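You operate a simulated robot arm through the tools that you are given. There is no shell and no other tool.

Carry out the task below with a simulated robot arm. There is one attempt and no reset: what you move stays moved.

JOB
Clamp the axle bar in the vise and file its burr off.
Fine: put the grey flat file back and leave the bar clamped. Set down upright: grey flat file. What is to be rubbed or washed off counts as gone when no trace of it is left.

Only the result counts: the job must be done as asked and must still hold three seconds after the hand-in. Knocking over, shifting, dropping, spilling or breaking anything else fails it.

ROBOT AND FRAMES
A 7-joint arm with a two-finger parallel gripper, fixed in place. Base frame: the origin is at the foot of the arm, x ahead of it, y to its left, z up. Lengths are in mm, angles in rad, forces in N, time in s.
Its first joint turns from -2.304 to 2.304 rad. Payload 3.91 kg.
Tool frame: the origin (TCP) lies between the finger pads and is the grasp point; the fingertips stand 30 mm ahead of it; z points along the fingers, y is the line along which they close. Largest opening 110 mm; finger width 20, thickness 10; the body of the gripper, 48 by 112 mm, starts 55 mm behind the TCP.
Orientation is told as [roll, pitch, yaw] about the base's x, y, z axes, in that order, counted from this pose: with the fingers straight down and closing along the base's y, the tool's x points along the base's -x, its y along +y and its z along -z.

CONTROLS
- The arm moves only by the tool play_rows. Its argument "plan" is a list of rows, each a list of 3 entries, a list of its own where there are three numbers: the opening, from 0 (shut) to 1 (fully open), then the shift along the tool's x, y, z in mm, then the turn, a rotation vector about the tool's x, y, z in rad. In form: [[grip, [x, y, z], [wx, wy, wz]], ...]. A call has 1 to 20 rows; each row is the pose to reach, as a shift and turn from the pose commanded when the call began, along the tool's axes at that moment. Each row takes 0.2 s and may step no farther than 50 mm and 0.15 rad from the row before; otherwise, or with a gripper value out of range, the whole call is refused. Where a pose cannot be reached the arm comes as near as it can. A force on the tool above 50 N (or 10 N above the force at the start of the call, whichever is more), or a blocked arm, ends the call early, and 0.2 s more pass. The fingers move at their own pace (about 108 mm/s each) and stop on an object; they squeeze with about 42 N. The grip force told is the motor's: it shows also when the fingers shut on nothing. Time passes only in rows, and 0.2 s behind the last, so rows that repeat a pose let the fingers close. The reply holds the time, the measured pose of the TCP, the force on the tool along the base axes, the opening and the grip force, in the units named above and with some noise, with the torque about the TCP (base axes, N m) and any sound that the robot's microphone picked up.
- Cameras (640 x 400 px; columns grow to the right, rows downward): "scene" is fixed at [221.7, 500, 1602.8]; the picture's right is [-0.76, -0.66, 0.00], its down [-0.34, 0.39, -0.85] and it looks along [0.56, -0.65, -0.52] (base axes); focal length 326 px, centre (320, 200). "wrist" rides on the gripper at [72, 17, -103] in the tool frame; the picture's right is [-0.23, 0.97, 0.00], its down [-0.76, -0.18, -0.62] and it looks along [-0.61, -0.14, 0.78] (tool axes); focal length 222 px, centre (320, 200).
- camera(camera): a new picture of that camera. It takes no simulated time.
- pixel_to_xyz(camera, pixels): for up to 12 pixels [column, row] of the newest picture of that camera ("zoom" is the newest enlarged one), the place [x, y, z] in the base frame of the surface seen there, good to about 3 mm. It takes no simulated time.
- inspect(camera, box): a new picture of the part [left, top, right, bottom] of that camera's present view, enlarged. It takes no simulated time.
- hand_in(): hands the job in; it is judged then, once.

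Open the gripper and draw the arm clear of the work before you hand the job in, unless the task says otherwise.

The tools are called after "Call:" by a JSON object that holds its "op" and its "data". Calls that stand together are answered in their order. play_rows: Moves the arm, as the interface text tells. Its arguments: {"type":"object","properties":{"plan":{"type":"array"}},"required":["plan"]} The other tools are called the same way: camera (camera) takes a picture; pixel_to_xyz (camera, pixels) gives the place of the surface under pixels of a picture; inspect (camera, box) takes an enlarged picture of a part of a camera's view; hand_in () hands the job in.

At the start:

```text
time_s: 0.0
ee_pos: [647.6, -181.6, 1277.5]
orientation: [0.0, -0.001, 0.0]
contact_force: [-0.4, 0.3, 0.5]
ft_torque: [0.01, 0.0, 0.01]
finger_gap: 109.8
grip_force: 0.3
```

scene: 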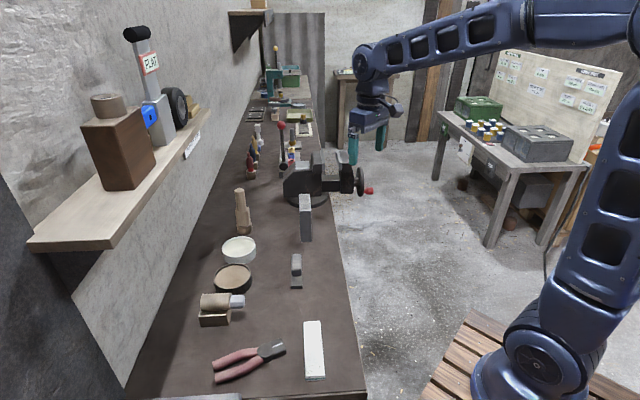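
wrist: 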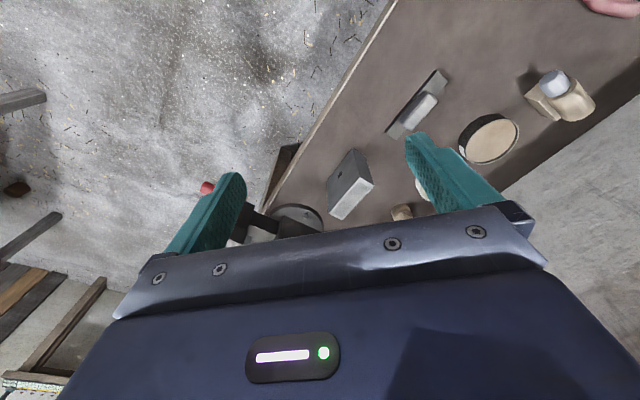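

The scene shows a bench with a vise near (320,180), a row of tools, and other items. I'll take enlarged views to identify the file, the bar and the vise.

Call:
{"op": "inspect", "data": {"camera": "scene", "box": [220, 120, 400, 240]}}

Call:
{"op": "inspect", "data": {"camera": "scene", "box": [180, 220, 360, 390]}}

Call:
{"op": "inspect", "data": {"camera": "scene", "box": [230, 40, 350, 130]}}

Call:
{"op": "inspect", "data": {"camera": "scene", "box": [30, 10, 230, 200]}}

Call:
{"op": "inspect", "data": {"camera": "scene", "box": [430, 30, 640, 200]}}

```text
3.33 times, centred on (310, 180) of scene
```

zoom: 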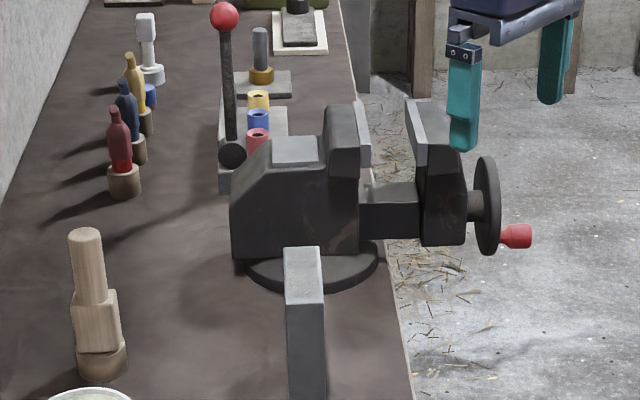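

```text
2.35 times, centred on (270, 305) of scene
```

zoom: 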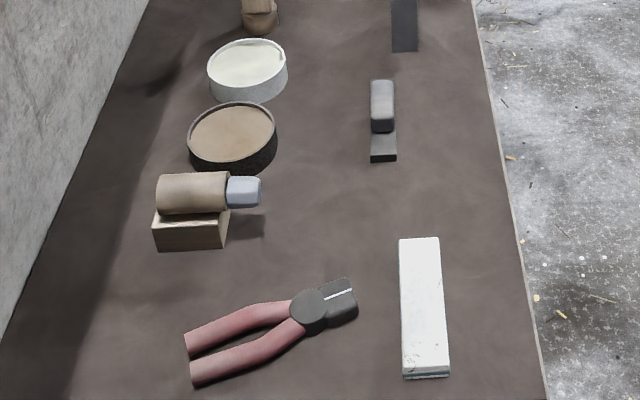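

```text
4.44 times, centred on (290, 85) of scene
```

zoom: 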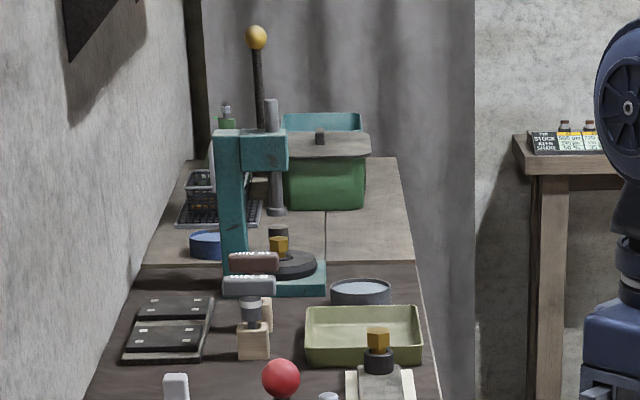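

```text
2.11 times, centred on (130, 105) of scene
```

zoom: 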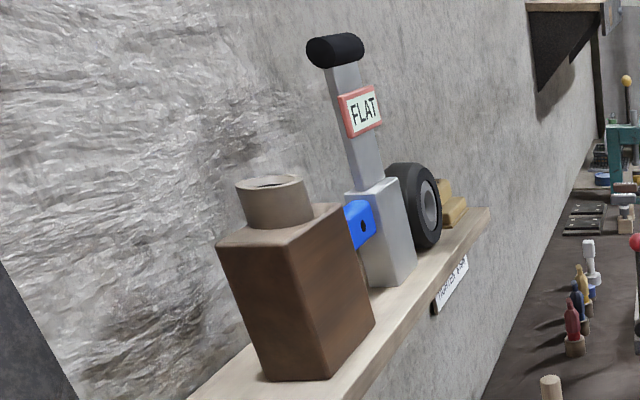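

```text
2.35 times, centred on (535, 115) of scene
```

zoom: 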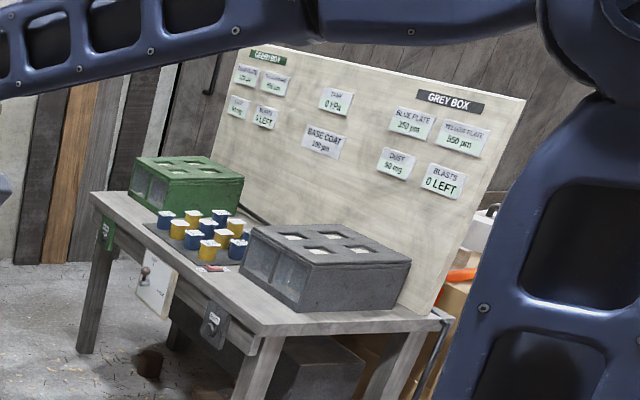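

I need finer views of the shelf "FLAT" item, the grey block, the handled plate, and the vise, and their places.

Call:
{"op": "inspect", "data": {"camera": "scene", "box": [270, 180, 350, 300]}}

Call:
{"op": "inspect", "data": {"camera": "scene", "box": [110, 20, 220, 170]}}

Call:
{"op": "inspect", "data": {"camera": "wrist", "box": [230, 50, 620, 250]}}

Call:
{"op": "pixel_to_xyz", "data": {"camera": "scene", "pixels": [[306, 198], [306, 225], [306, 242], [296, 262], [296, 285], [316, 350], [150, 65], [160, 110], [305, 190], [345, 165], [327, 160], [320, 205]]}}

Call:
{"op": "pixel_to_xyz", "data": {"camera": "wrist", "pixels": [[345, 170], [352, 200], [420, 110], [435, 80], [395, 132], [490, 140], [338, 205], [368, 185], [350, 152], [330, 182], [287, 222], [207, 188]]}}

```text
3.33 times, centred on (310, 240) of scene
```

zoom: 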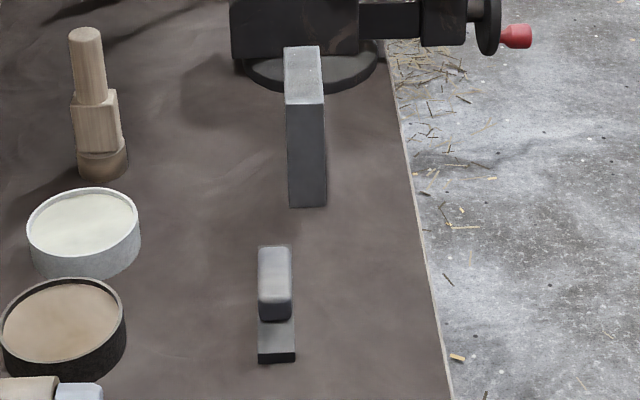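

```text
2.67 times, centred on (165, 95) of scene
```

zoom: 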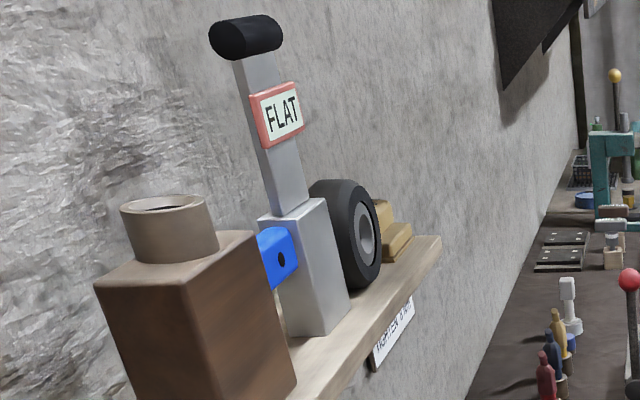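

```text
1.64 times, centred on (425, 150) of wrist
```

zoom: 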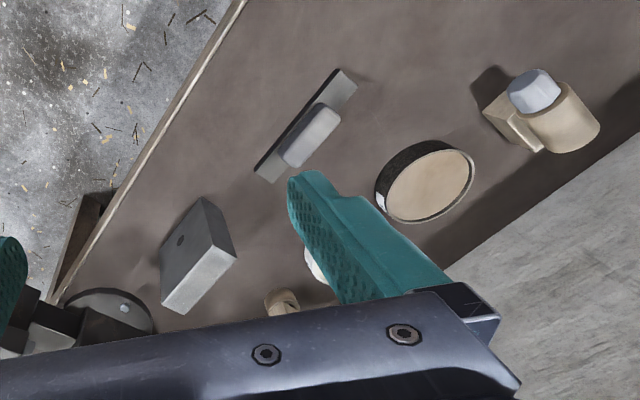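

```text
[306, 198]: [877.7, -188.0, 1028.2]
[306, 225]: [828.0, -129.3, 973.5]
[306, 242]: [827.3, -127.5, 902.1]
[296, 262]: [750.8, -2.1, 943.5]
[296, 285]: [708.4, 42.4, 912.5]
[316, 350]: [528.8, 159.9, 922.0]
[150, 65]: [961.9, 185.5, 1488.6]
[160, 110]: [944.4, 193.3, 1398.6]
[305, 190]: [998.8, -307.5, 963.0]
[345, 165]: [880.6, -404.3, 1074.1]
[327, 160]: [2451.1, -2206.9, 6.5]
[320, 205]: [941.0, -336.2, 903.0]
```

```text
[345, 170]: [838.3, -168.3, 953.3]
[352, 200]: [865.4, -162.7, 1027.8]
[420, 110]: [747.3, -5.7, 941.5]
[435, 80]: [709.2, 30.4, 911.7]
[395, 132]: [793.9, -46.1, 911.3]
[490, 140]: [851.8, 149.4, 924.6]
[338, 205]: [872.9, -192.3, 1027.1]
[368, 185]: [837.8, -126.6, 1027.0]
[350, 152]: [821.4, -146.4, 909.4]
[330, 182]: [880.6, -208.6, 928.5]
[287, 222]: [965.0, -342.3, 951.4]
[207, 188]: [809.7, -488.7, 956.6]
```

Two candidates for the file exist; I zoom more on the relevant items to read marks and spot the burr.

Call:
{"op": "inspect", "data": {"camera": "scene", "box": [290, 185, 325, 245]}}

Call:
{"op": "inspect", "data": {"camera": "scene", "box": [280, 245, 315, 295]}}

Call:
{"op": "inspect", "data": {"camera": "wrist", "box": [310, 60, 460, 230]}}

Call:
{"op": "inspect", "data": {"camera": "scene", "box": [160, 70, 220, 170]}}

Call:
{"op": "inspect", "data": {"camera": "scene", "box": [235, 90, 315, 180]}}

Call:
{"op": "inspect", "data": {"camera": "scene", "box": [275, 140, 385, 210]}}

```text
6.67 times, centred on (308, 215) of scene
```

zoom: 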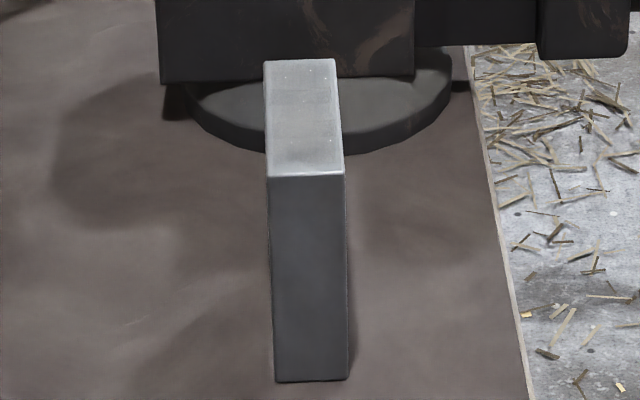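

```text
8.00 times, centred on (298, 270) of scene
```

zoom: 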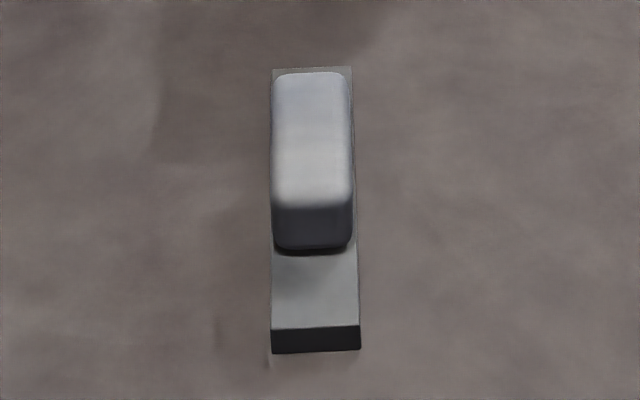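

```text
2.35 times, centred on (385, 145) of wrist
```

zoom: 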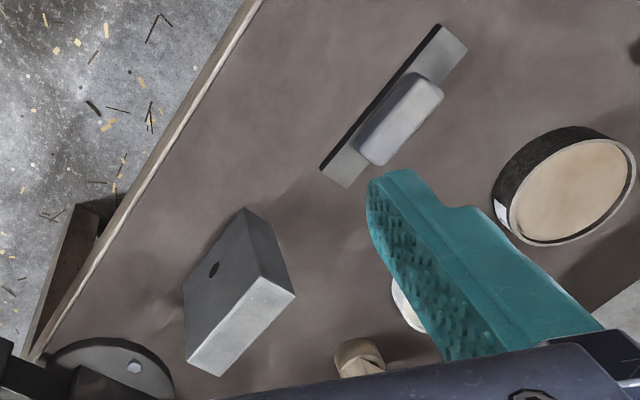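

```text
4.00 times, centred on (190, 120) of scene
```

zoom: 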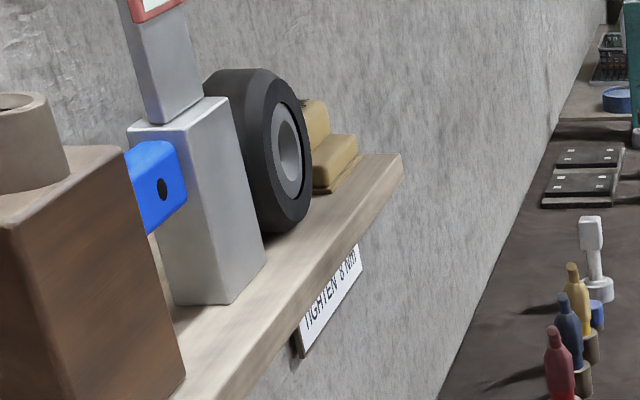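

```text
4.44 times, centred on (275, 135) of scene
```

zoom: 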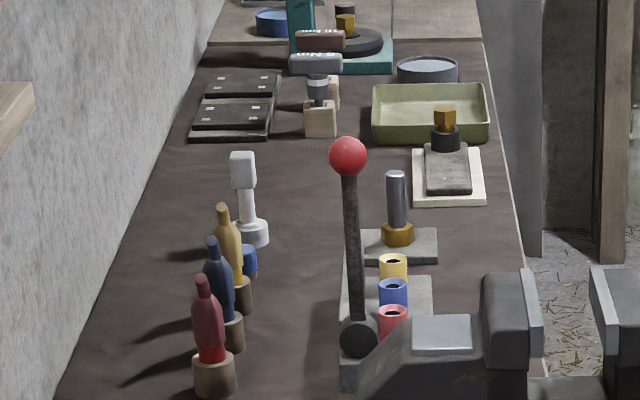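

```text
5.71 times, centred on (330, 175) of scene
```

zoom: 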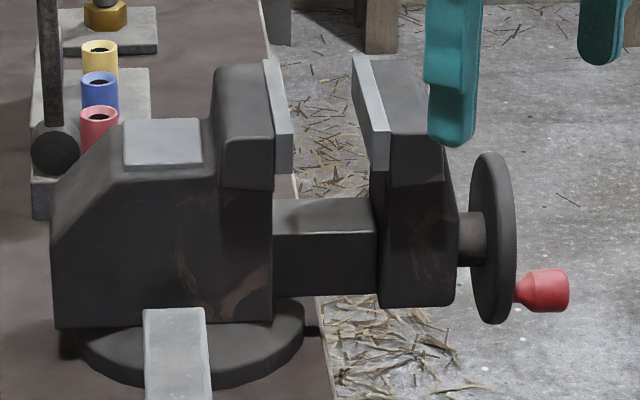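

I locate the vise parts and the small items behind it on the bench.

Call:
{"op": "pixel_to_xyz", "data": {"camera": "scene", "pixels": [[303, 165], [323, 155], [324, 170], [340, 160], [342, 172], [348, 190], [361, 182], [370, 190], [333, 178], [285, 125], [285, 136], [292, 140]]}}

Call:
{"op": "pixel_to_xyz", "data": {"camera": "scene", "pixels": [[293, 148], [292, 154], [300, 117], [303, 127], [300, 108], [282, 125], [275, 165], [256, 155], [254, 160], [252, 170], [257, 128], [265, 110]]}}

Call:
{"op": "inspect", "data": {"camera": "scene", "box": [270, 95, 320, 165]}}

Call:
{"op": "inspect", "data": {"camera": "scene", "box": [240, 60, 310, 115]}}

```text
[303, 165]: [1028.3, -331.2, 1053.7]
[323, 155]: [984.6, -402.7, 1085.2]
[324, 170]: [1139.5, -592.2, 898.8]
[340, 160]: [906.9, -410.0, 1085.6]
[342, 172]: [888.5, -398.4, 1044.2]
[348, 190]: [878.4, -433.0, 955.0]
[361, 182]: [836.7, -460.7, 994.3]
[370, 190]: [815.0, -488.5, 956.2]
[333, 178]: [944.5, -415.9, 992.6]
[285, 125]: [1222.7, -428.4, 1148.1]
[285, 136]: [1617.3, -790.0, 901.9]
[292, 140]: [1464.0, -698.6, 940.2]
```

```text
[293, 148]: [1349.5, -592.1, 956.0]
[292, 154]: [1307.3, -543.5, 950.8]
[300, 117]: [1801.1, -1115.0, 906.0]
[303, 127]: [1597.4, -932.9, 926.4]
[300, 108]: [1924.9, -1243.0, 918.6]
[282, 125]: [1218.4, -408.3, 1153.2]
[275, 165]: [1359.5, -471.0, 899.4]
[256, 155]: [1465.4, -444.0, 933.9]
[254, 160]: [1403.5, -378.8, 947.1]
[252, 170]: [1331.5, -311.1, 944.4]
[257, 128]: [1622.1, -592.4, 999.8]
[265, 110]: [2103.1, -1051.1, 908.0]
```

```text
5.71 times, centred on (295, 130) of scene
```

zoom: 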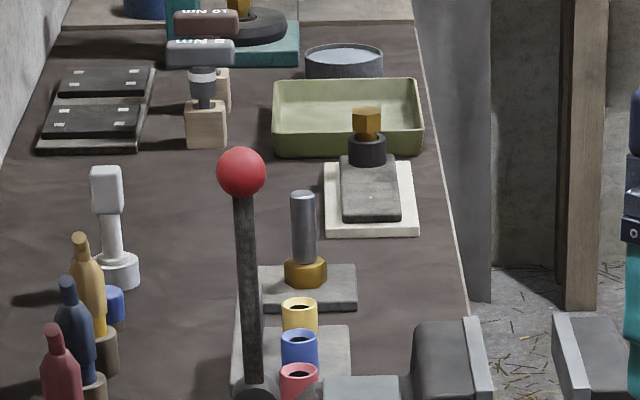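

```text
7.27 times, centred on (275, 88) of scene
```

zoom: 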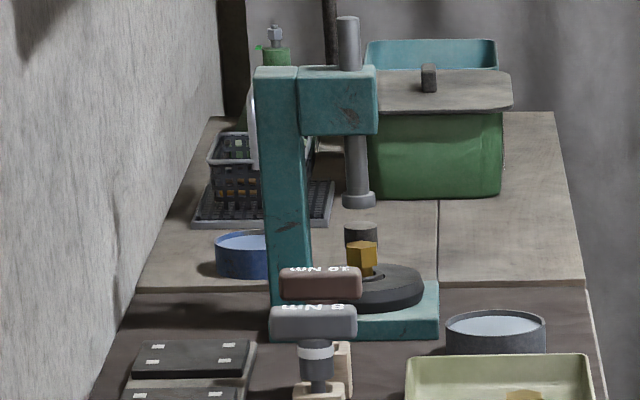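

The reachable candidates are the grey block near (850,-165) (bar, with a dark spot on its floor-side face), the handled dark plate near (750,0) (file), and the vise near (900,-400). I move the gripper to view the bar's spotted face and the vise more closely.

Call:
{"op": "play_rows", "data": {"plan": [[1, [-12, -18, 13], [0, 0, -0.13]], [1, [-24, -36, 26], [0, 0, -0.26]], [1, [-36, -54, 39], [0, 0, -0.39]], [1, [-48, -72, 52], [0, 0, -0.52]], [1, [-60, -90, 65], [0, 0, -0.65]], [1, [-72, -108, 77], [0, 0, -0.785]]]}}

Call:
{"op": "camera", "data": {"camera": "wrist"}}

Call:
{"op": "inspect", "data": {"camera": "wrist", "box": [200, 0, 440, 200]}}

```text
time_s: 1.4
ee_pos: [721.3, -286.7, 1200.7]
orientation: [0.001, -0.001, 0.786]
contact_force: [0.0, 0.2, 0.0]
ft_torque: [-0.02, -0.02, -0.01]
finger_gap: 110.3
grip_force: 0.1
```

```text
taken
```

wrist: 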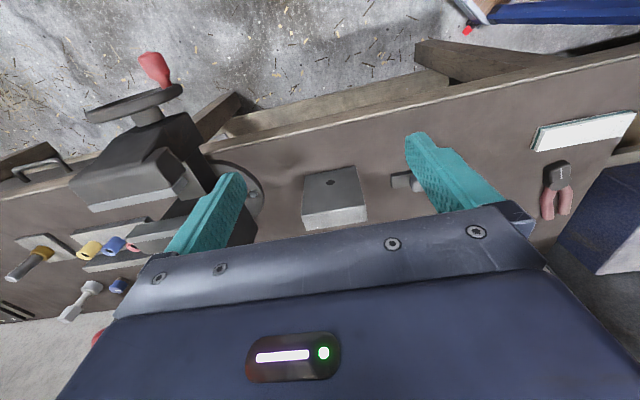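

```text
2.00 times, centred on (320, 100) of wrist
```

zoom: 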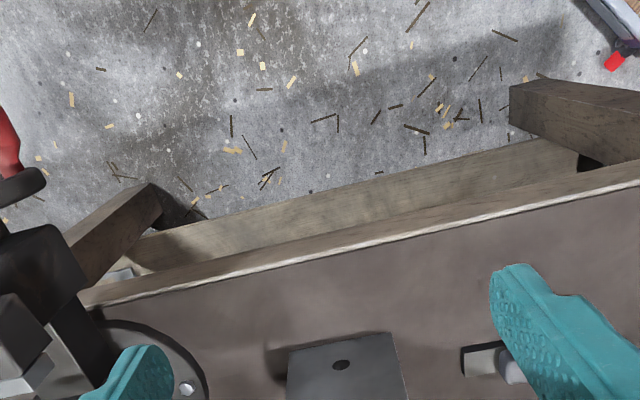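

The block's spot is on the face toward the floor at about (331,183). I measure its corners and the spot.

Call:
{"op": "inspect", "data": {"camera": "wrist", "box": [285, 150, 385, 240]}}

Call:
{"op": "inspect", "data": {"camera": "wrist", "box": [60, 40, 270, 240]}}

Call:
{"op": "pixel_to_xyz", "data": {"camera": "wrist", "pixels": [[305, 173], [357, 167], [331, 183], [304, 200], [365, 192], [304, 226], [366, 216], [335, 172], [335, 192], [335, 210], [310, 190], [360, 180]]}}

Call:
{"op": "pixel_to_xyz", "data": {"camera": "wrist", "pixels": [[155, 65], [155, 80], [135, 100], [180, 135], [160, 165], [85, 190], [185, 182], [110, 230], [150, 228], [250, 185], [240, 170], [150, 130]]}}

```text
4.44 times, centred on (335, 195) of wrist
```

zoom: 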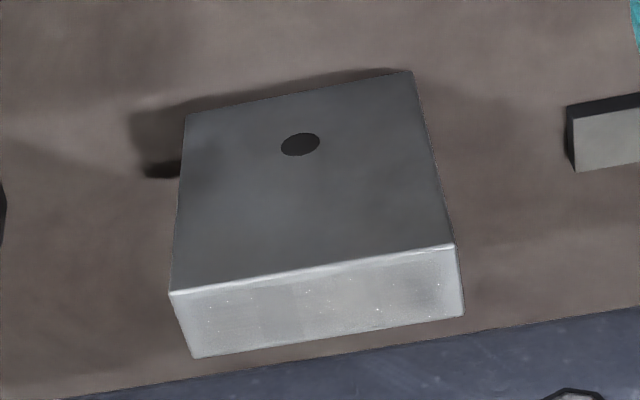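

```text
2.00 times, centred on (165, 140) of wrist
```

zoom: 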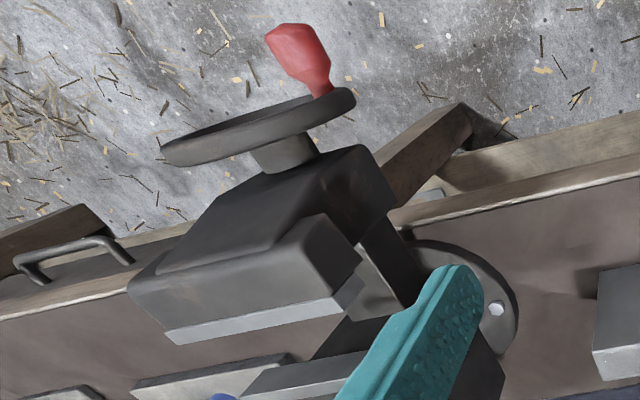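

```text
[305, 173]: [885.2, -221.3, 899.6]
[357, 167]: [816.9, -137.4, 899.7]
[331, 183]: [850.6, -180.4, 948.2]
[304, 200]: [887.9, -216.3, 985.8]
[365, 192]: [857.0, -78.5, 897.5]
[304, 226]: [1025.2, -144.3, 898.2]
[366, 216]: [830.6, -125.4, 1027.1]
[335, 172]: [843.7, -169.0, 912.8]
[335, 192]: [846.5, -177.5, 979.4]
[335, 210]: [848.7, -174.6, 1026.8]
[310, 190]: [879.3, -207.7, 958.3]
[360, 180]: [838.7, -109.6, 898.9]
```

```text
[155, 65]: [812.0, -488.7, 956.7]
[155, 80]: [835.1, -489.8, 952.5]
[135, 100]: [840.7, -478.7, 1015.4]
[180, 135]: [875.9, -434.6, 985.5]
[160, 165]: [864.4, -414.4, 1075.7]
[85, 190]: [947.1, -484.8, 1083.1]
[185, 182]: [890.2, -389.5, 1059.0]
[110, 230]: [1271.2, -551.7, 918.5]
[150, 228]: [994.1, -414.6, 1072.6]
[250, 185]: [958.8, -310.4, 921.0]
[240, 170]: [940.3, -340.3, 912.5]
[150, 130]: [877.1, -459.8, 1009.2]
```

The block has a hole-like oval on one face, and its top face shows speckles that could be the burr. I move the camera over the block for a close-up.

Call:
{"op": "play_rows", "data": {"plan": [[1, [-42, -4, 5], [0, 0, 0]], [1, [-84, -9, 10], [0, 0, 0]], [1, [-126, -13, 15], [0, 0, 0]], [1, [-168, -18, 20], [0, 0, 0]], [1, [-207, -22, 26], [0, 0, 0]]]}}

Call:
{"op": "camera", "data": {"camera": "wrist"}}

```text
time_s: 2.6
ee_pos: [881.3, -158.9, 1175.8]
orientation: [0.001, 0.0, 0.783]
contact_force: [-0.7, -0.1, 0.6]
ft_torque: [0.04, -0.07, -0.01]
finger_gap: 109.9
grip_force: 0.0
```

```text
taken
```

wrist: 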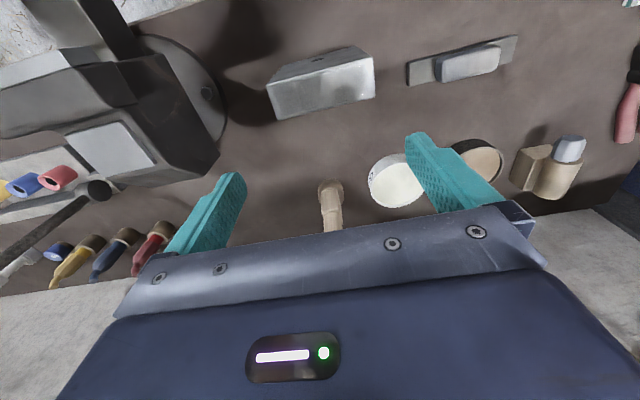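

The block is now at (322,85). I enlarge it, the file, and the vise, and measure corners.

Call:
{"op": "inspect", "data": {"camera": "wrist", "box": [255, 35, 390, 125]}}

Call:
{"op": "inspect", "data": {"camera": "wrist", "box": [395, 25, 530, 105]}}

Call:
{"op": "pixel_to_xyz", "data": {"camera": "wrist", "pixels": [[269, 85], [373, 58], [279, 118], [374, 97], [300, 85], [340, 75], [320, 100], [360, 90], [285, 110], [365, 65], [275, 90], [320, 60]]}}

Call:
{"op": "pixel_to_xyz", "data": {"camera": "wrist", "pixels": [[408, 64], [412, 83], [513, 38], [517, 56], [440, 58], [500, 46], [443, 78], [498, 66], [470, 60], [425, 75], [508, 45], [470, 75]]}}

```text
4.44 times, centred on (322, 80) of wrist
```

zoom: 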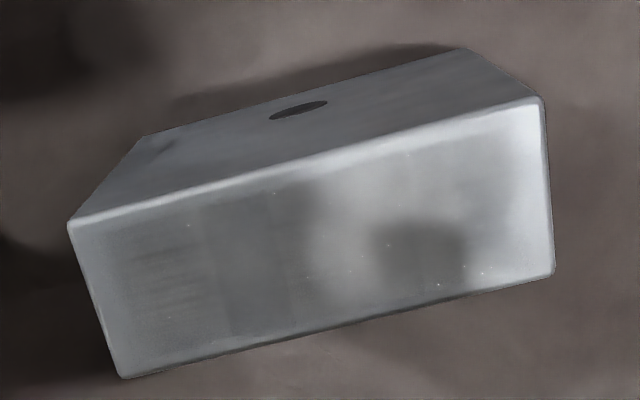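

```text
4.74 times, centred on (462, 65) of wrist
```

zoom: 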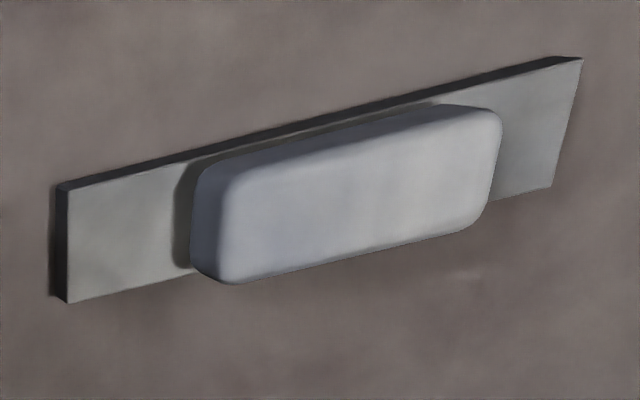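

```text
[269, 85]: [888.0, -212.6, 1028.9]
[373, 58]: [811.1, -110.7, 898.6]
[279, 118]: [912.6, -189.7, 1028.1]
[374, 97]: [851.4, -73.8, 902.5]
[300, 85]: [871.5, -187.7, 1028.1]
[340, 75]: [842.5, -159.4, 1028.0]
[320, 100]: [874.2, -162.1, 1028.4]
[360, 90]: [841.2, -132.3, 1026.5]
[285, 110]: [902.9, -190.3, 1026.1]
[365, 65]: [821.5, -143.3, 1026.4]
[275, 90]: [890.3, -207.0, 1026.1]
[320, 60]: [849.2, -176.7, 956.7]
```

```text
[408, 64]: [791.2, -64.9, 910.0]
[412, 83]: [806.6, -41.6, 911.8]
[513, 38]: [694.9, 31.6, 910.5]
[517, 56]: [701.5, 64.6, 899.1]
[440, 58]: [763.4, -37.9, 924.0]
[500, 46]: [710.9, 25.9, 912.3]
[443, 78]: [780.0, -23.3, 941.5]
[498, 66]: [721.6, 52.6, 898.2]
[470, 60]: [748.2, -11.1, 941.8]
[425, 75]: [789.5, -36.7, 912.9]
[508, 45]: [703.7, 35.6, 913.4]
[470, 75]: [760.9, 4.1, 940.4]
```

The top face looks mottled, but nothing is clearly a burr yet. I look at the other items and the vise from this viewpoint.

Call:
{"op": "inspect", "data": {"camera": "wrist", "box": [300, 110, 600, 230]}}

Call:
{"op": "inspect", "data": {"camera": "wrist", "box": [0, 0, 240, 200]}}

Call:
{"op": "inspect", "data": {"camera": "wrist", "box": [0, 140, 220, 300]}}

Call:
{"op": "inspect", "data": {"camera": "scene", "box": [190, 180, 270, 330]}}

```text
2.13 times, centred on (450, 170) of wrist
```

zoom: 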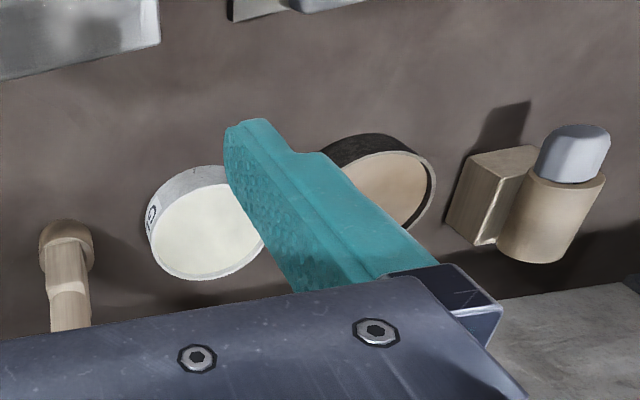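

```text
2.00 times, centred on (120, 100) of wrist
```

zoom: 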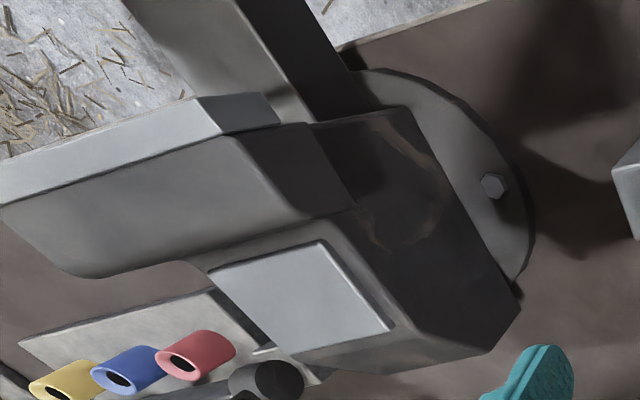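

```text
2.50 times, centred on (110, 220) of wrist
```

zoom: 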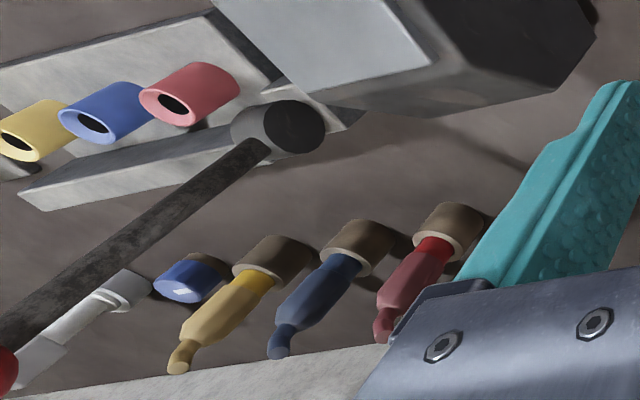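

```text
2.67 times, centred on (230, 255) of scene
```

zoom: 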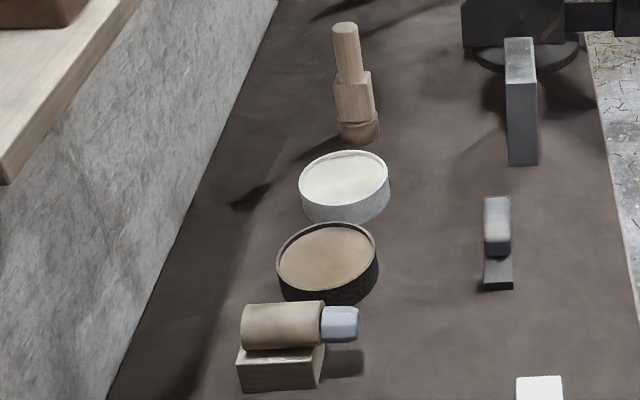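

I still need to see the wall-side face of the block. I turn the tool to yaw −90° and place the camera on the wall side.

Call:
{"op": "play_rows", "data": {"plan": [[1, [-2, 4, 0], [0, 0, 0.1386]], [1, [-4, 8, 0], [0, 0, 0.2772]], [1, [-6, 12, 4], [0, 0, 0.4158]], [1, [-8, 16, 8], [0, 0, 0.5544]], [1, [-10, 20, 12], [0, 0, 0.693]], [1, [-12, 24, 16], [0, 0, 0.8316]], [1, [-14, 28, 20], [0, 0, 0.9702]], [1, [-16, 32, 22], [0, 0, 1.1088]], [1, [-18, 36, 24], [0, 0, 1.2474]], [1, [-20, 40, 28], [0, 0, 1.386]], [1, [-22, 44, 30], [0, 0, 1.5246]], [1, [-24, 48, 33], [0, 0, 1.6632]], [1, [-26, 52, 36], [0, 0, 1.8018]], [1, [-28, 56, 40], [0, 0, 1.9404]], [1, [-29, 60, 42], [0, 0, 2.079]], [1, [-30, 64, 44], [0, 0, 2.2176]], [1, [-30, 67, 46], [0, 0, 2.356]]]}}

Call:
{"op": "camera", "data": {"camera": "wrist"}}

```text
time_s: 6.2
ee_pos: [856.0, -90.6, 1128.4]
orientation: [0.0, -0.001, -1.572]
contact_force: [-0.5, 0.5, -0.4]
ft_torque: [0.02, -0.02, -0.02]
finger_gap: 110.0
grip_force: 0.1
```

```text
taken
```

wrist: 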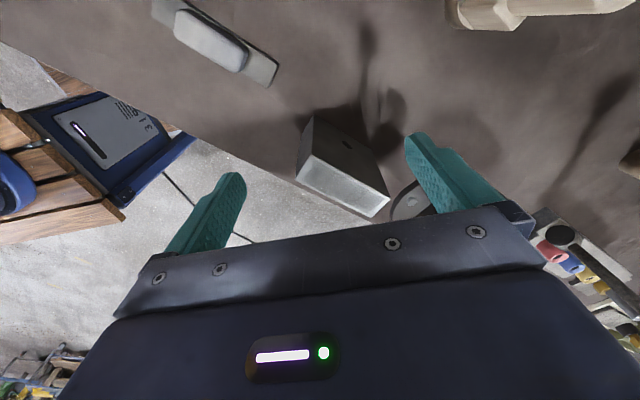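

The wall-side face also shows a dark spot near (347,143). I enlarge it.

Call:
{"op": "inspect", "data": {"camera": "wrist", "box": [285, 105, 405, 225]}}

Call:
{"op": "pixel_to_xyz", "data": {"camera": "wrist", "pixels": [[347, 143], [314, 118], [372, 145], [388, 197], [312, 155], [300, 180], [370, 215], [384, 200], [305, 178], [340, 175], [350, 160], [330, 135]]}}

Call:
{"op": "inspect", "data": {"camera": "wrist", "box": [0, 80, 200, 230]}}

```text
3.33 times, centred on (345, 165) of wrist
```

zoom: 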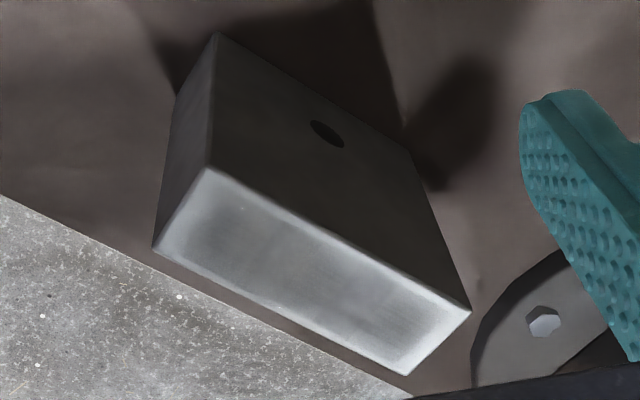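

```text
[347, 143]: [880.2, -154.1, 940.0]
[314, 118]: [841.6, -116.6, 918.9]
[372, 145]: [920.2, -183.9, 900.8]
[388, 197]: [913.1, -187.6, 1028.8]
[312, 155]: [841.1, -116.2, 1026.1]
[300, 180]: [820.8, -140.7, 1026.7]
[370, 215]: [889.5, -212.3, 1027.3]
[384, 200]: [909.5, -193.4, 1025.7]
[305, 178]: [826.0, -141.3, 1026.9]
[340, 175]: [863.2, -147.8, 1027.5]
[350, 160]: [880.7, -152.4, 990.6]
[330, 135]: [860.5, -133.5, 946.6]
```

```text
2.67 times, centred on (100, 155) of wrist
```

zoom: 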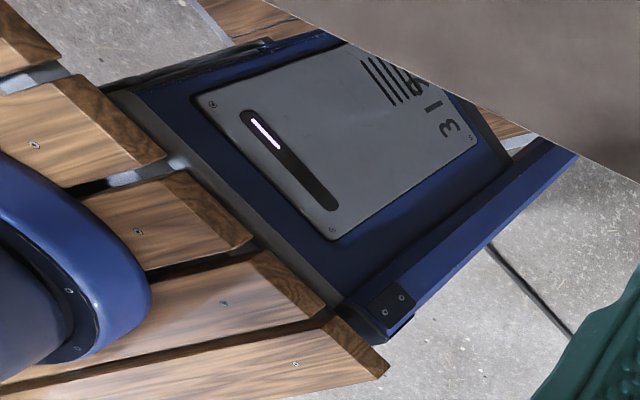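

The spot is a through-bore (seen on both sides), so this block is the axle bar: about 100 × 31 × 128 mm, centre near (866,-164), aligned at −45°. Next I look along the vise gap from above (yaw −45°) to measure the jaws.

Call:
{"op": "play_rows", "data": {"plan": [[1, [0, 0, -30], [0, 0, 0]], [1, [-38, 5, -40], [0, 0, -0.11]], [1, [-76, 10, -50], [0, 0, -0.22]], [1, [-114, 15, -60], [0, 0, -0.33]], [1, [-152, 20, -70], [0, 0, -0.44]], [1, [-190, 25, -80], [0, 0, -0.55]], [1, [-228, 30, -86], [0, 0, -0.66]], [1, [-263, 35, -92], [0, 0, -0.785]]]}}

Call:
{"op": "camera", "data": {"camera": "wrist"}}

Call:
{"op": "camera", "data": {"camera": "scene"}}

```text
time_s: 8.0
ee_pos: [890.1, -352.2, 1221.2]
orientation: [0.0, -0.001, -0.784]
contact_force: [-0.1, 0.8, 0.1]
ft_torque: [-0.07, 0.0, 0.0]
finger_gap: 110.1
grip_force: 0.0
```

```text
taken
```

wrist: 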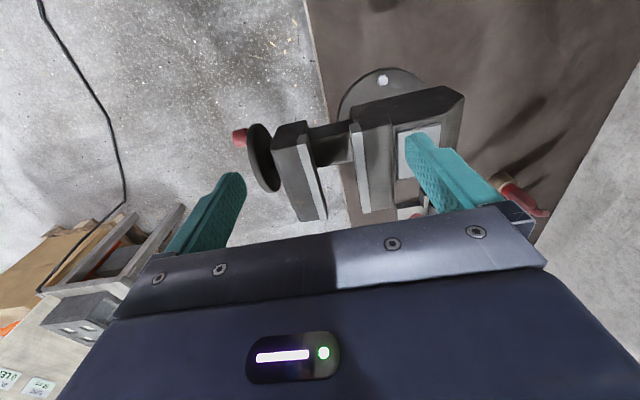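

```text
taken
```

scene: 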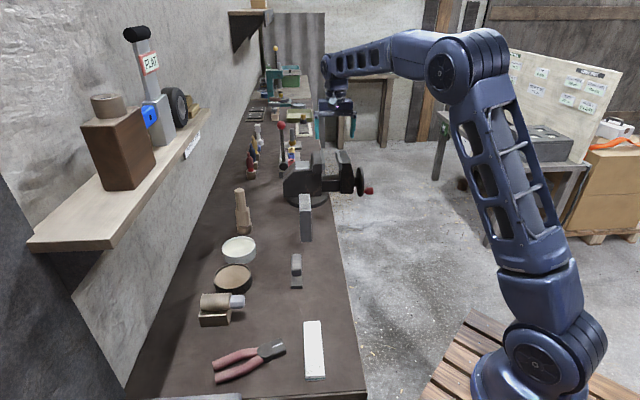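

Now the jaw gap is visible between columns 305–360. I enlarge and measure the jaw plates, slide, wheel and knob.

Call:
{"op": "inspect", "data": {"camera": "wrist", "box": [225, 65, 475, 230]}}

Call:
{"op": "pixel_to_xyz", "data": {"camera": "wrist", "pixels": [[299, 148], [323, 218], [302, 148], [315, 190], [352, 135], [366, 210], [359, 170], [354, 150], [330, 145], [330, 155], [290, 165], [285, 130]]}}

Call:
{"op": "pixel_to_xyz", "data": {"camera": "wrist", "pixels": [[240, 138], [235, 138], [246, 138], [258, 130], [262, 160], [270, 188], [252, 125], [276, 145], [380, 170], [390, 120], [385, 80], [375, 90]]}}

```text
2.42 times, centred on (350, 148) of wrist
```

zoom: 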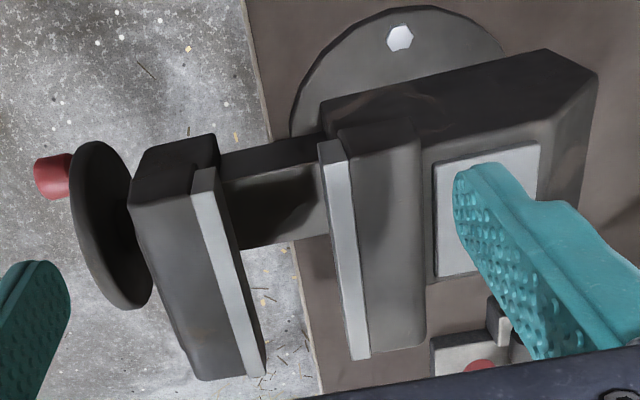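

```text
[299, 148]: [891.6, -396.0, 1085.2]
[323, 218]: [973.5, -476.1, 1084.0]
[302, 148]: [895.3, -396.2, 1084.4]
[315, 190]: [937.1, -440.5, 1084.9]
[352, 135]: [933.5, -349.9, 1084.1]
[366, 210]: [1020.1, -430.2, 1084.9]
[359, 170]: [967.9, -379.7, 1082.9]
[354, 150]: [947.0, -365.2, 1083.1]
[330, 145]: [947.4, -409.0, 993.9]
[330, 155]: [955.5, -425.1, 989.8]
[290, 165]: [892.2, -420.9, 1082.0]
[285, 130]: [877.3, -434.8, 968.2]
```

```text
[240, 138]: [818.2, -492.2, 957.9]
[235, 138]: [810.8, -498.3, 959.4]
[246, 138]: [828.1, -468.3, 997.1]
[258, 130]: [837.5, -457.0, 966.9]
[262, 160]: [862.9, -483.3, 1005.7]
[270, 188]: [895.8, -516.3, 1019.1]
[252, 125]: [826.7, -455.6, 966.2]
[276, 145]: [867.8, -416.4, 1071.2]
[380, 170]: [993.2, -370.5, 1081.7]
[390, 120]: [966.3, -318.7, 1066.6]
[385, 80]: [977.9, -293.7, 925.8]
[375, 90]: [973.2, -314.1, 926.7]
```

Jaw plates: movable inner face n≈353, fixed n≈410 (n=(x+y)/√2), spanning t≈912–1025, tops at z≈1085, slide top z≈992; so the gap is about 53 mm and centre is near (954,-415), over 1 m out. I test whether a tool leaning outward (about its closing axis) reaches there.

Call:
{"op": "play_rows", "data": {"plan": [[1, [-20, 0, 0], [0, -0.13, 0]], [1, [-40, 0, 0], [0, -0.26, 0]], [1, [-60, 0, 0], [0, -0.39, 0]], [1, [-80, 0, 0], [0, -0.5, 0]], [1, [-90, 0, 10], [0, -0.5, 0]]]}}

Call:
{"op": "camera", "data": {"camera": "scene"}}

Call:
{"op": "inspect", "data": {"camera": "wrist", "box": [150, 0, 490, 212]}}

```text
time_s: 9.2
ee_pos: [954.6, -415.8, 1211.5]
orientation: [0.0, -0.502, -0.787]
contact_force: [-0.8, 0.1, 0.1]
ft_torque: [-0.03, 0.0, 0.0]
finger_gap: 110.1
grip_force: 0.0
```

```text
taken
```

scene: 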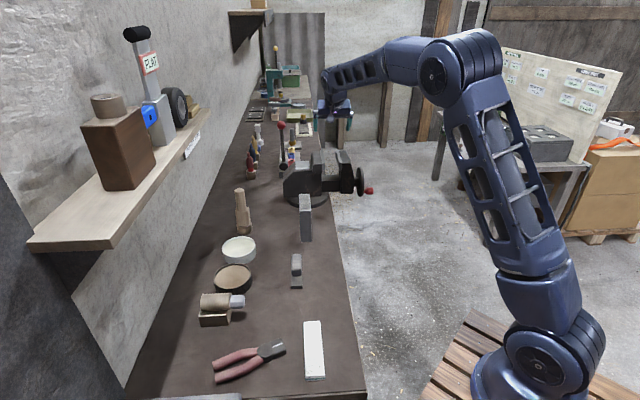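

```text
1.88 times, centred on (320, 106) of wrist
```

zoom: 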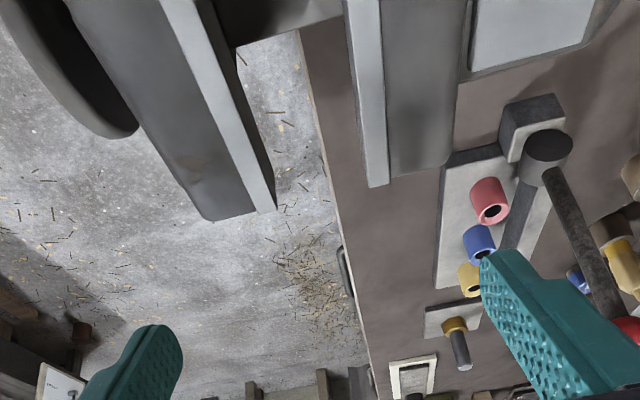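

The leaned pose reaches the vise centre. Now I go above the bar (centre t≈728.5, n≈496.5) with the same lean to take it by its top.

Call:
{"op": "play_rows", "data": {"plan": [[1, [35.1, 18, -19.2], [0, 0, 0]], [1, [70.2, 36, -38.3], [0, 0, 0]], [1, [105.4, 55, -57.5], [0, 0, 0]], [1, [142.9, 74, -72.2], [0, 0, 0]], [1, [180.8, 92, -75.8], [0, 0, 0]], [1, [219.1, 106, -68.3], [0, 0, 0]], [1, [256.3, 115.5, -47.0], [0, 0, 0]]]}}

Call:
{"op": "camera", "data": {"camera": "wrist"}}

Call:
{"op": "inspect", "data": {"camera": "wrist", "box": [220, 40, 440, 220]}}

```text
time_s: 10.8
ee_pos: [859.6, -159.5, 1129.4]
orientation: [0.0, -0.5, -0.788]
contact_force: [-0.3, -0.1, -0.2]
ft_torque: [0.06, 0.01, 0.05]
finger_gap: 109.8
grip_force: 0.0
```

```text
taken
```

wrist: 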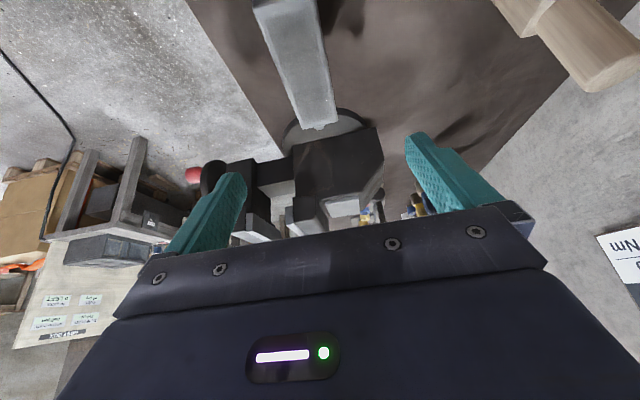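

```text
2.22 times, centred on (330, 130) of wrist
```

zoom: 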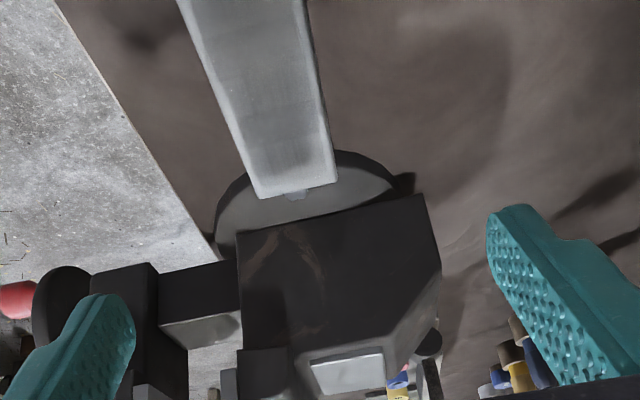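

A small lip sticks out at the bar's far end, near (320,127). I zoom in there.

Call:
{"op": "inspect", "data": {"camera": "wrist", "box": [290, 90, 360, 140]}}

Call:
{"op": "inspect", "data": {"camera": "wrist", "box": [240, 0, 350, 135]}}

Call:
{"op": "pixel_to_xyz", "data": {"camera": "wrist", "pixels": [[320, 127], [322, 126], [316, 127], [310, 125], [330, 122], [320, 120], [325, 126], [307, 128], [334, 122], [320, 129], [300, 60], [290, 30]]}}

```text
8.00 times, centred on (325, 115) of wrist
```

zoom: 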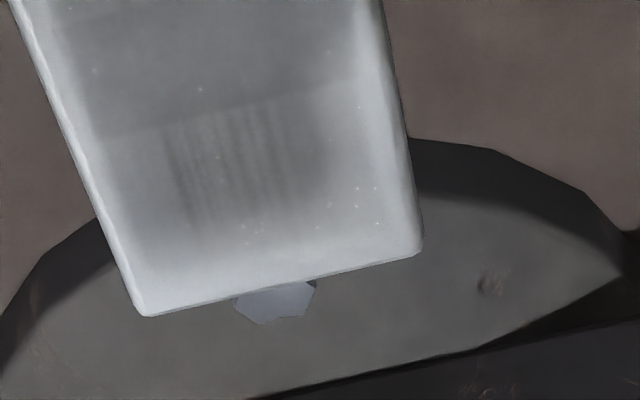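

```text
2.96 times, centred on (295, 68) of wrist
```

zoom: 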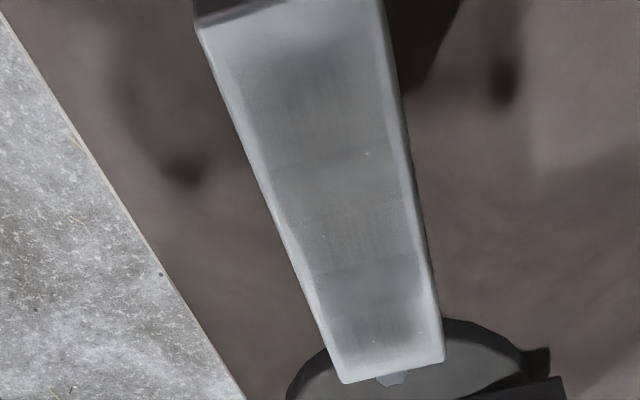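

```text
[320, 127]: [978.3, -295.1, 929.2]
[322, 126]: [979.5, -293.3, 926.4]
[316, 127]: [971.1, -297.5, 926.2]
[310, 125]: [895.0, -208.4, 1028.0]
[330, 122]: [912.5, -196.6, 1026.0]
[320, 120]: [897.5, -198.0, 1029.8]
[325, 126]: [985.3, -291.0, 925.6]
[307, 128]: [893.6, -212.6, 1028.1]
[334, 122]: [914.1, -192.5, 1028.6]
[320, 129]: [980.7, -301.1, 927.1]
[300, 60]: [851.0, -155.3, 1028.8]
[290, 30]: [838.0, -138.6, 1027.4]
```

That lip is just the vise's base bolt behind it. I descend around the bar's top, fingers open.

Call:
{"op": "play_rows", "data": {"plan": [[1, [15.5, 0.4, 30], [0, 0, 0]], [1, [31, 0.8, 60], [0, 0, 0]], [1, [46.6, 1, 89.6], [0, 0, 0]], [1, [46.6, 1, 89.6], [0, 0, 0]]]}}

Call:
{"op": "inspect", "data": {"camera": "wrist", "box": [180, 60, 500, 230]}}

Call:
{"op": "inspect", "data": {"camera": "scene", "box": [260, 130, 380, 260]}}

```text
time_s: 11.8
ee_pos: [864.3, -160.7, 1027.9]
orientation: [0.0, -0.5, -0.785]
contact_force: [0.9, -0.9, -0.4]
ft_torque: [-0.01, -0.04, 0.01]
finger_gap: 109.9
grip_force: 0.0
```

```text
2.00 times, centred on (340, 145) of wrist
```

zoom: 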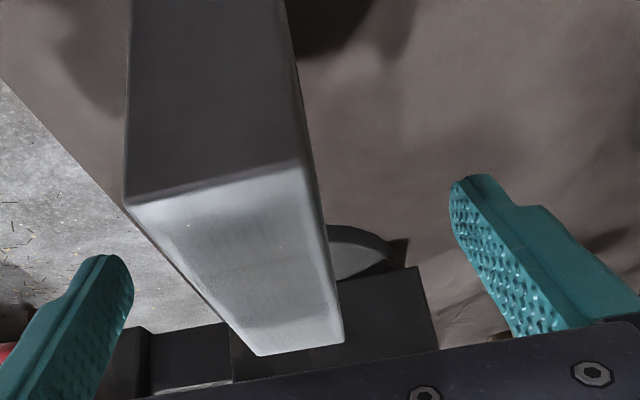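

```text
3.08 times, centred on (320, 195) of scene
```

zoom: 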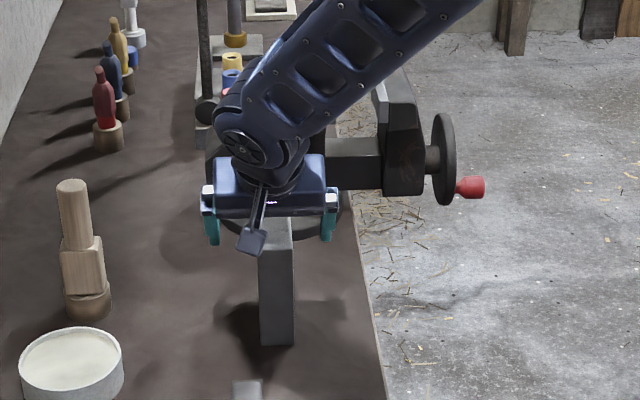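

The bar stands centred between the fingers. I close on it.

Call:
{"op": "play_rows", "data": {"plan": [[0.3, [0, 0, 0], [0, 0, 0]], [0.2, [0, 0, 0], [0, 0, 0]], [0.1, [0, 0, 0], [0, 0, 0]], [0, [0, 0, 0], [0, 0, 0]], [0, [0, 0, 0], [0, 0, 0]], [0, [0, 0, 0], [0, 0, 0]]]}}

```text
time_s: 13.2
ee_pos: [862.7, -161.7, 1027.7]
orientation: [0.0, -0.5, -0.786]
contact_force: [-1.0, -1.1, -0.1]
ft_torque: [-0.06, 0.19, 0.01]
finger_gap: 38.0
grip_force: 42.3
```

Gripped at a 38 mm gap with 42 N. I lift a little and check weight and slip.

Call:
{"op": "play_rows", "data": {"plan": [[0, [-2.4, 0, -4.4], [0, 0, 0]], [0, [-7.2, 0, -13.2], [0, 0, 0]], [0, [-14.4, 0, -26.3], [0, 0, 0]], [0, [-14.4, 0, -26.3], [0, 0, 0]]]}}

Call:
{"op": "inspect", "data": {"camera": "scene", "box": [260, 130, 380, 260]}}

Call:
{"op": "inspect", "data": {"camera": "wrist", "box": [180, 60, 500, 230]}}

```text
time_s: 14.2
ee_pos: [863.7, -158.5, 1058.7]
orientation: [0.001, -0.498, -0.787]
contact_force: [-0.8, 0.2, -6.8]
ft_torque: [0.03, 0.03, -0.01]
finger_gap: 37.7
grip_force: 42.0
```

```text
3.08 times, centred on (320, 195) of scene
```

zoom: 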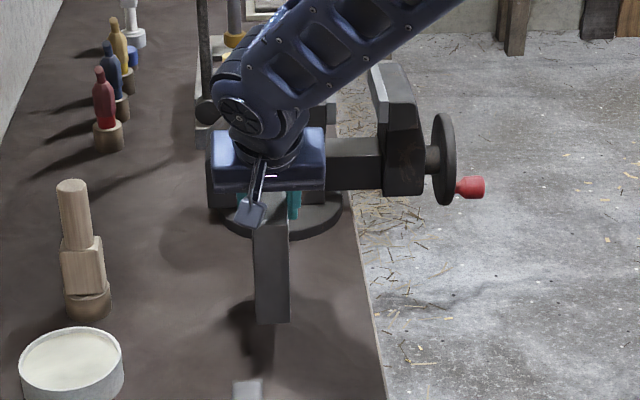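

```text
2.00 times, centred on (340, 145) of wrist
```

zoom: 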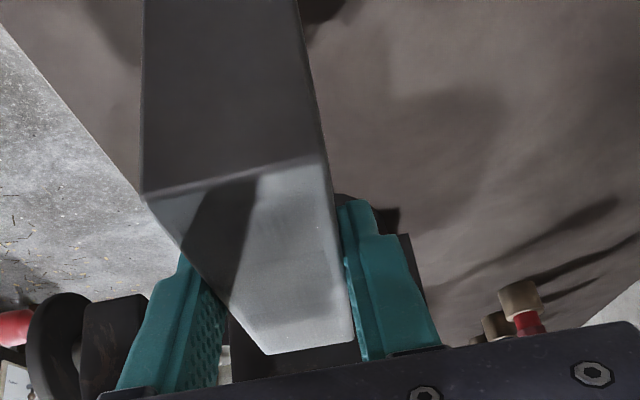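

The bar weighs about 0.7 kg and is held firmly. I carry it to just short of the open end of the jaws (t≈835, n≈384).

Call:
{"op": "play_rows", "data": {"plan": [[0, [-19.2, 0, -35.1], [0, 0, 0]], [0, [-36.4, 0, -66.7], [0, 0, 0]], [0, [-62.7, -30, -52.3], [0, 0, 0]], [0, [-89.1, -60, -38], [0, 0, 0]], [0, [-115.4, -90, -23.6], [0, 0, 0]], [0, [-134.7, -114.7, -13.1], [0, 0, 0]], [0, [-134.7, -114.7, -13.1], [0, 0, 0]]]}}

Call:
{"op": "camera", "data": {"camera": "wrist"}}

Call:
{"op": "inspect", "data": {"camera": "scene", "box": [270, 120, 390, 220]}}

```text
time_s: 15.8
ee_pos: [860.9, -320.0, 1134.9]
orientation: [0.0, -0.499, -0.786]
contact_force: [0.3, 0.3, -6.6]
ft_torque: [0.02, 0.02, -0.03]
finger_gap: 37.6
grip_force: 42.0
```

```text
taken
```

wrist: 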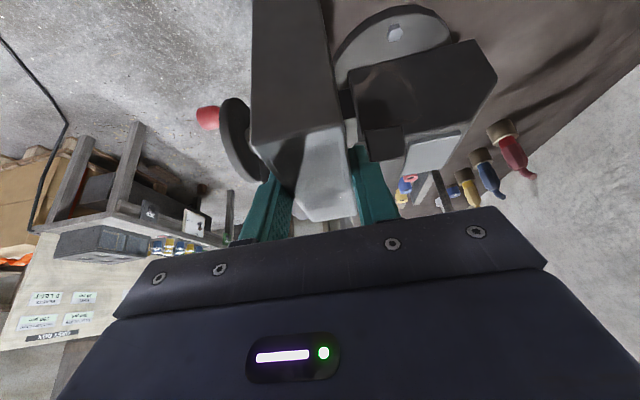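

```text
4.00 times, centred on (330, 170) of scene
```

zoom: 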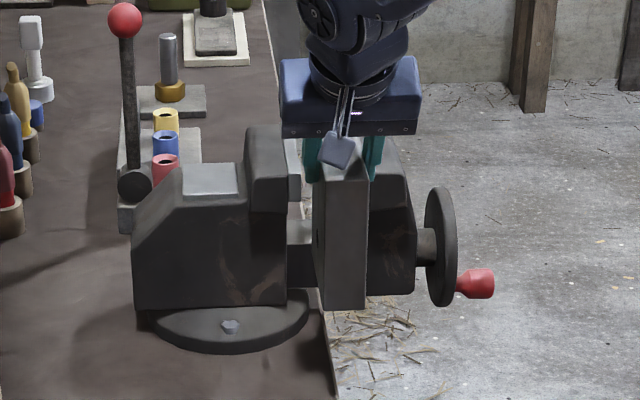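

The bar hangs before the gap. I measure the bar edges and the fixed plate in this enlarged scene view to check the lateral alignment.

Call:
{"op": "pixel_to_xyz", "data": {"camera": "zoom", "pixels": [[318, 250], [342, 250], [364, 250], [364, 200], [342, 305], [291, 185], [297, 185], [300, 185], [297, 155], [294, 160], [300, 195], [375, 260]]}}

Call:
{"op": "inspect", "data": {"camera": "wrist", "box": [220, 90, 420, 225]}}

```text
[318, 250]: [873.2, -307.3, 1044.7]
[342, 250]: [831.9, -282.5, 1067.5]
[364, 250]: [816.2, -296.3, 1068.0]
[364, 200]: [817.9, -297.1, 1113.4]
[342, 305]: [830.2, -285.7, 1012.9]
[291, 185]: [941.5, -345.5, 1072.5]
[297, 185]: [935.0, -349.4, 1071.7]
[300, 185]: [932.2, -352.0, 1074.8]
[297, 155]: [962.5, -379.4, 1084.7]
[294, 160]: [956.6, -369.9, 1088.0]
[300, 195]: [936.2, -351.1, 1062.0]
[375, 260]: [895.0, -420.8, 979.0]
```

```text
2.96 times, centred on (320, 158) of wrist
```

zoom: 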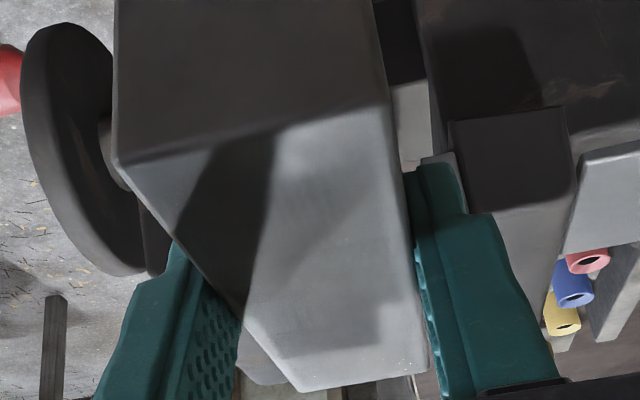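

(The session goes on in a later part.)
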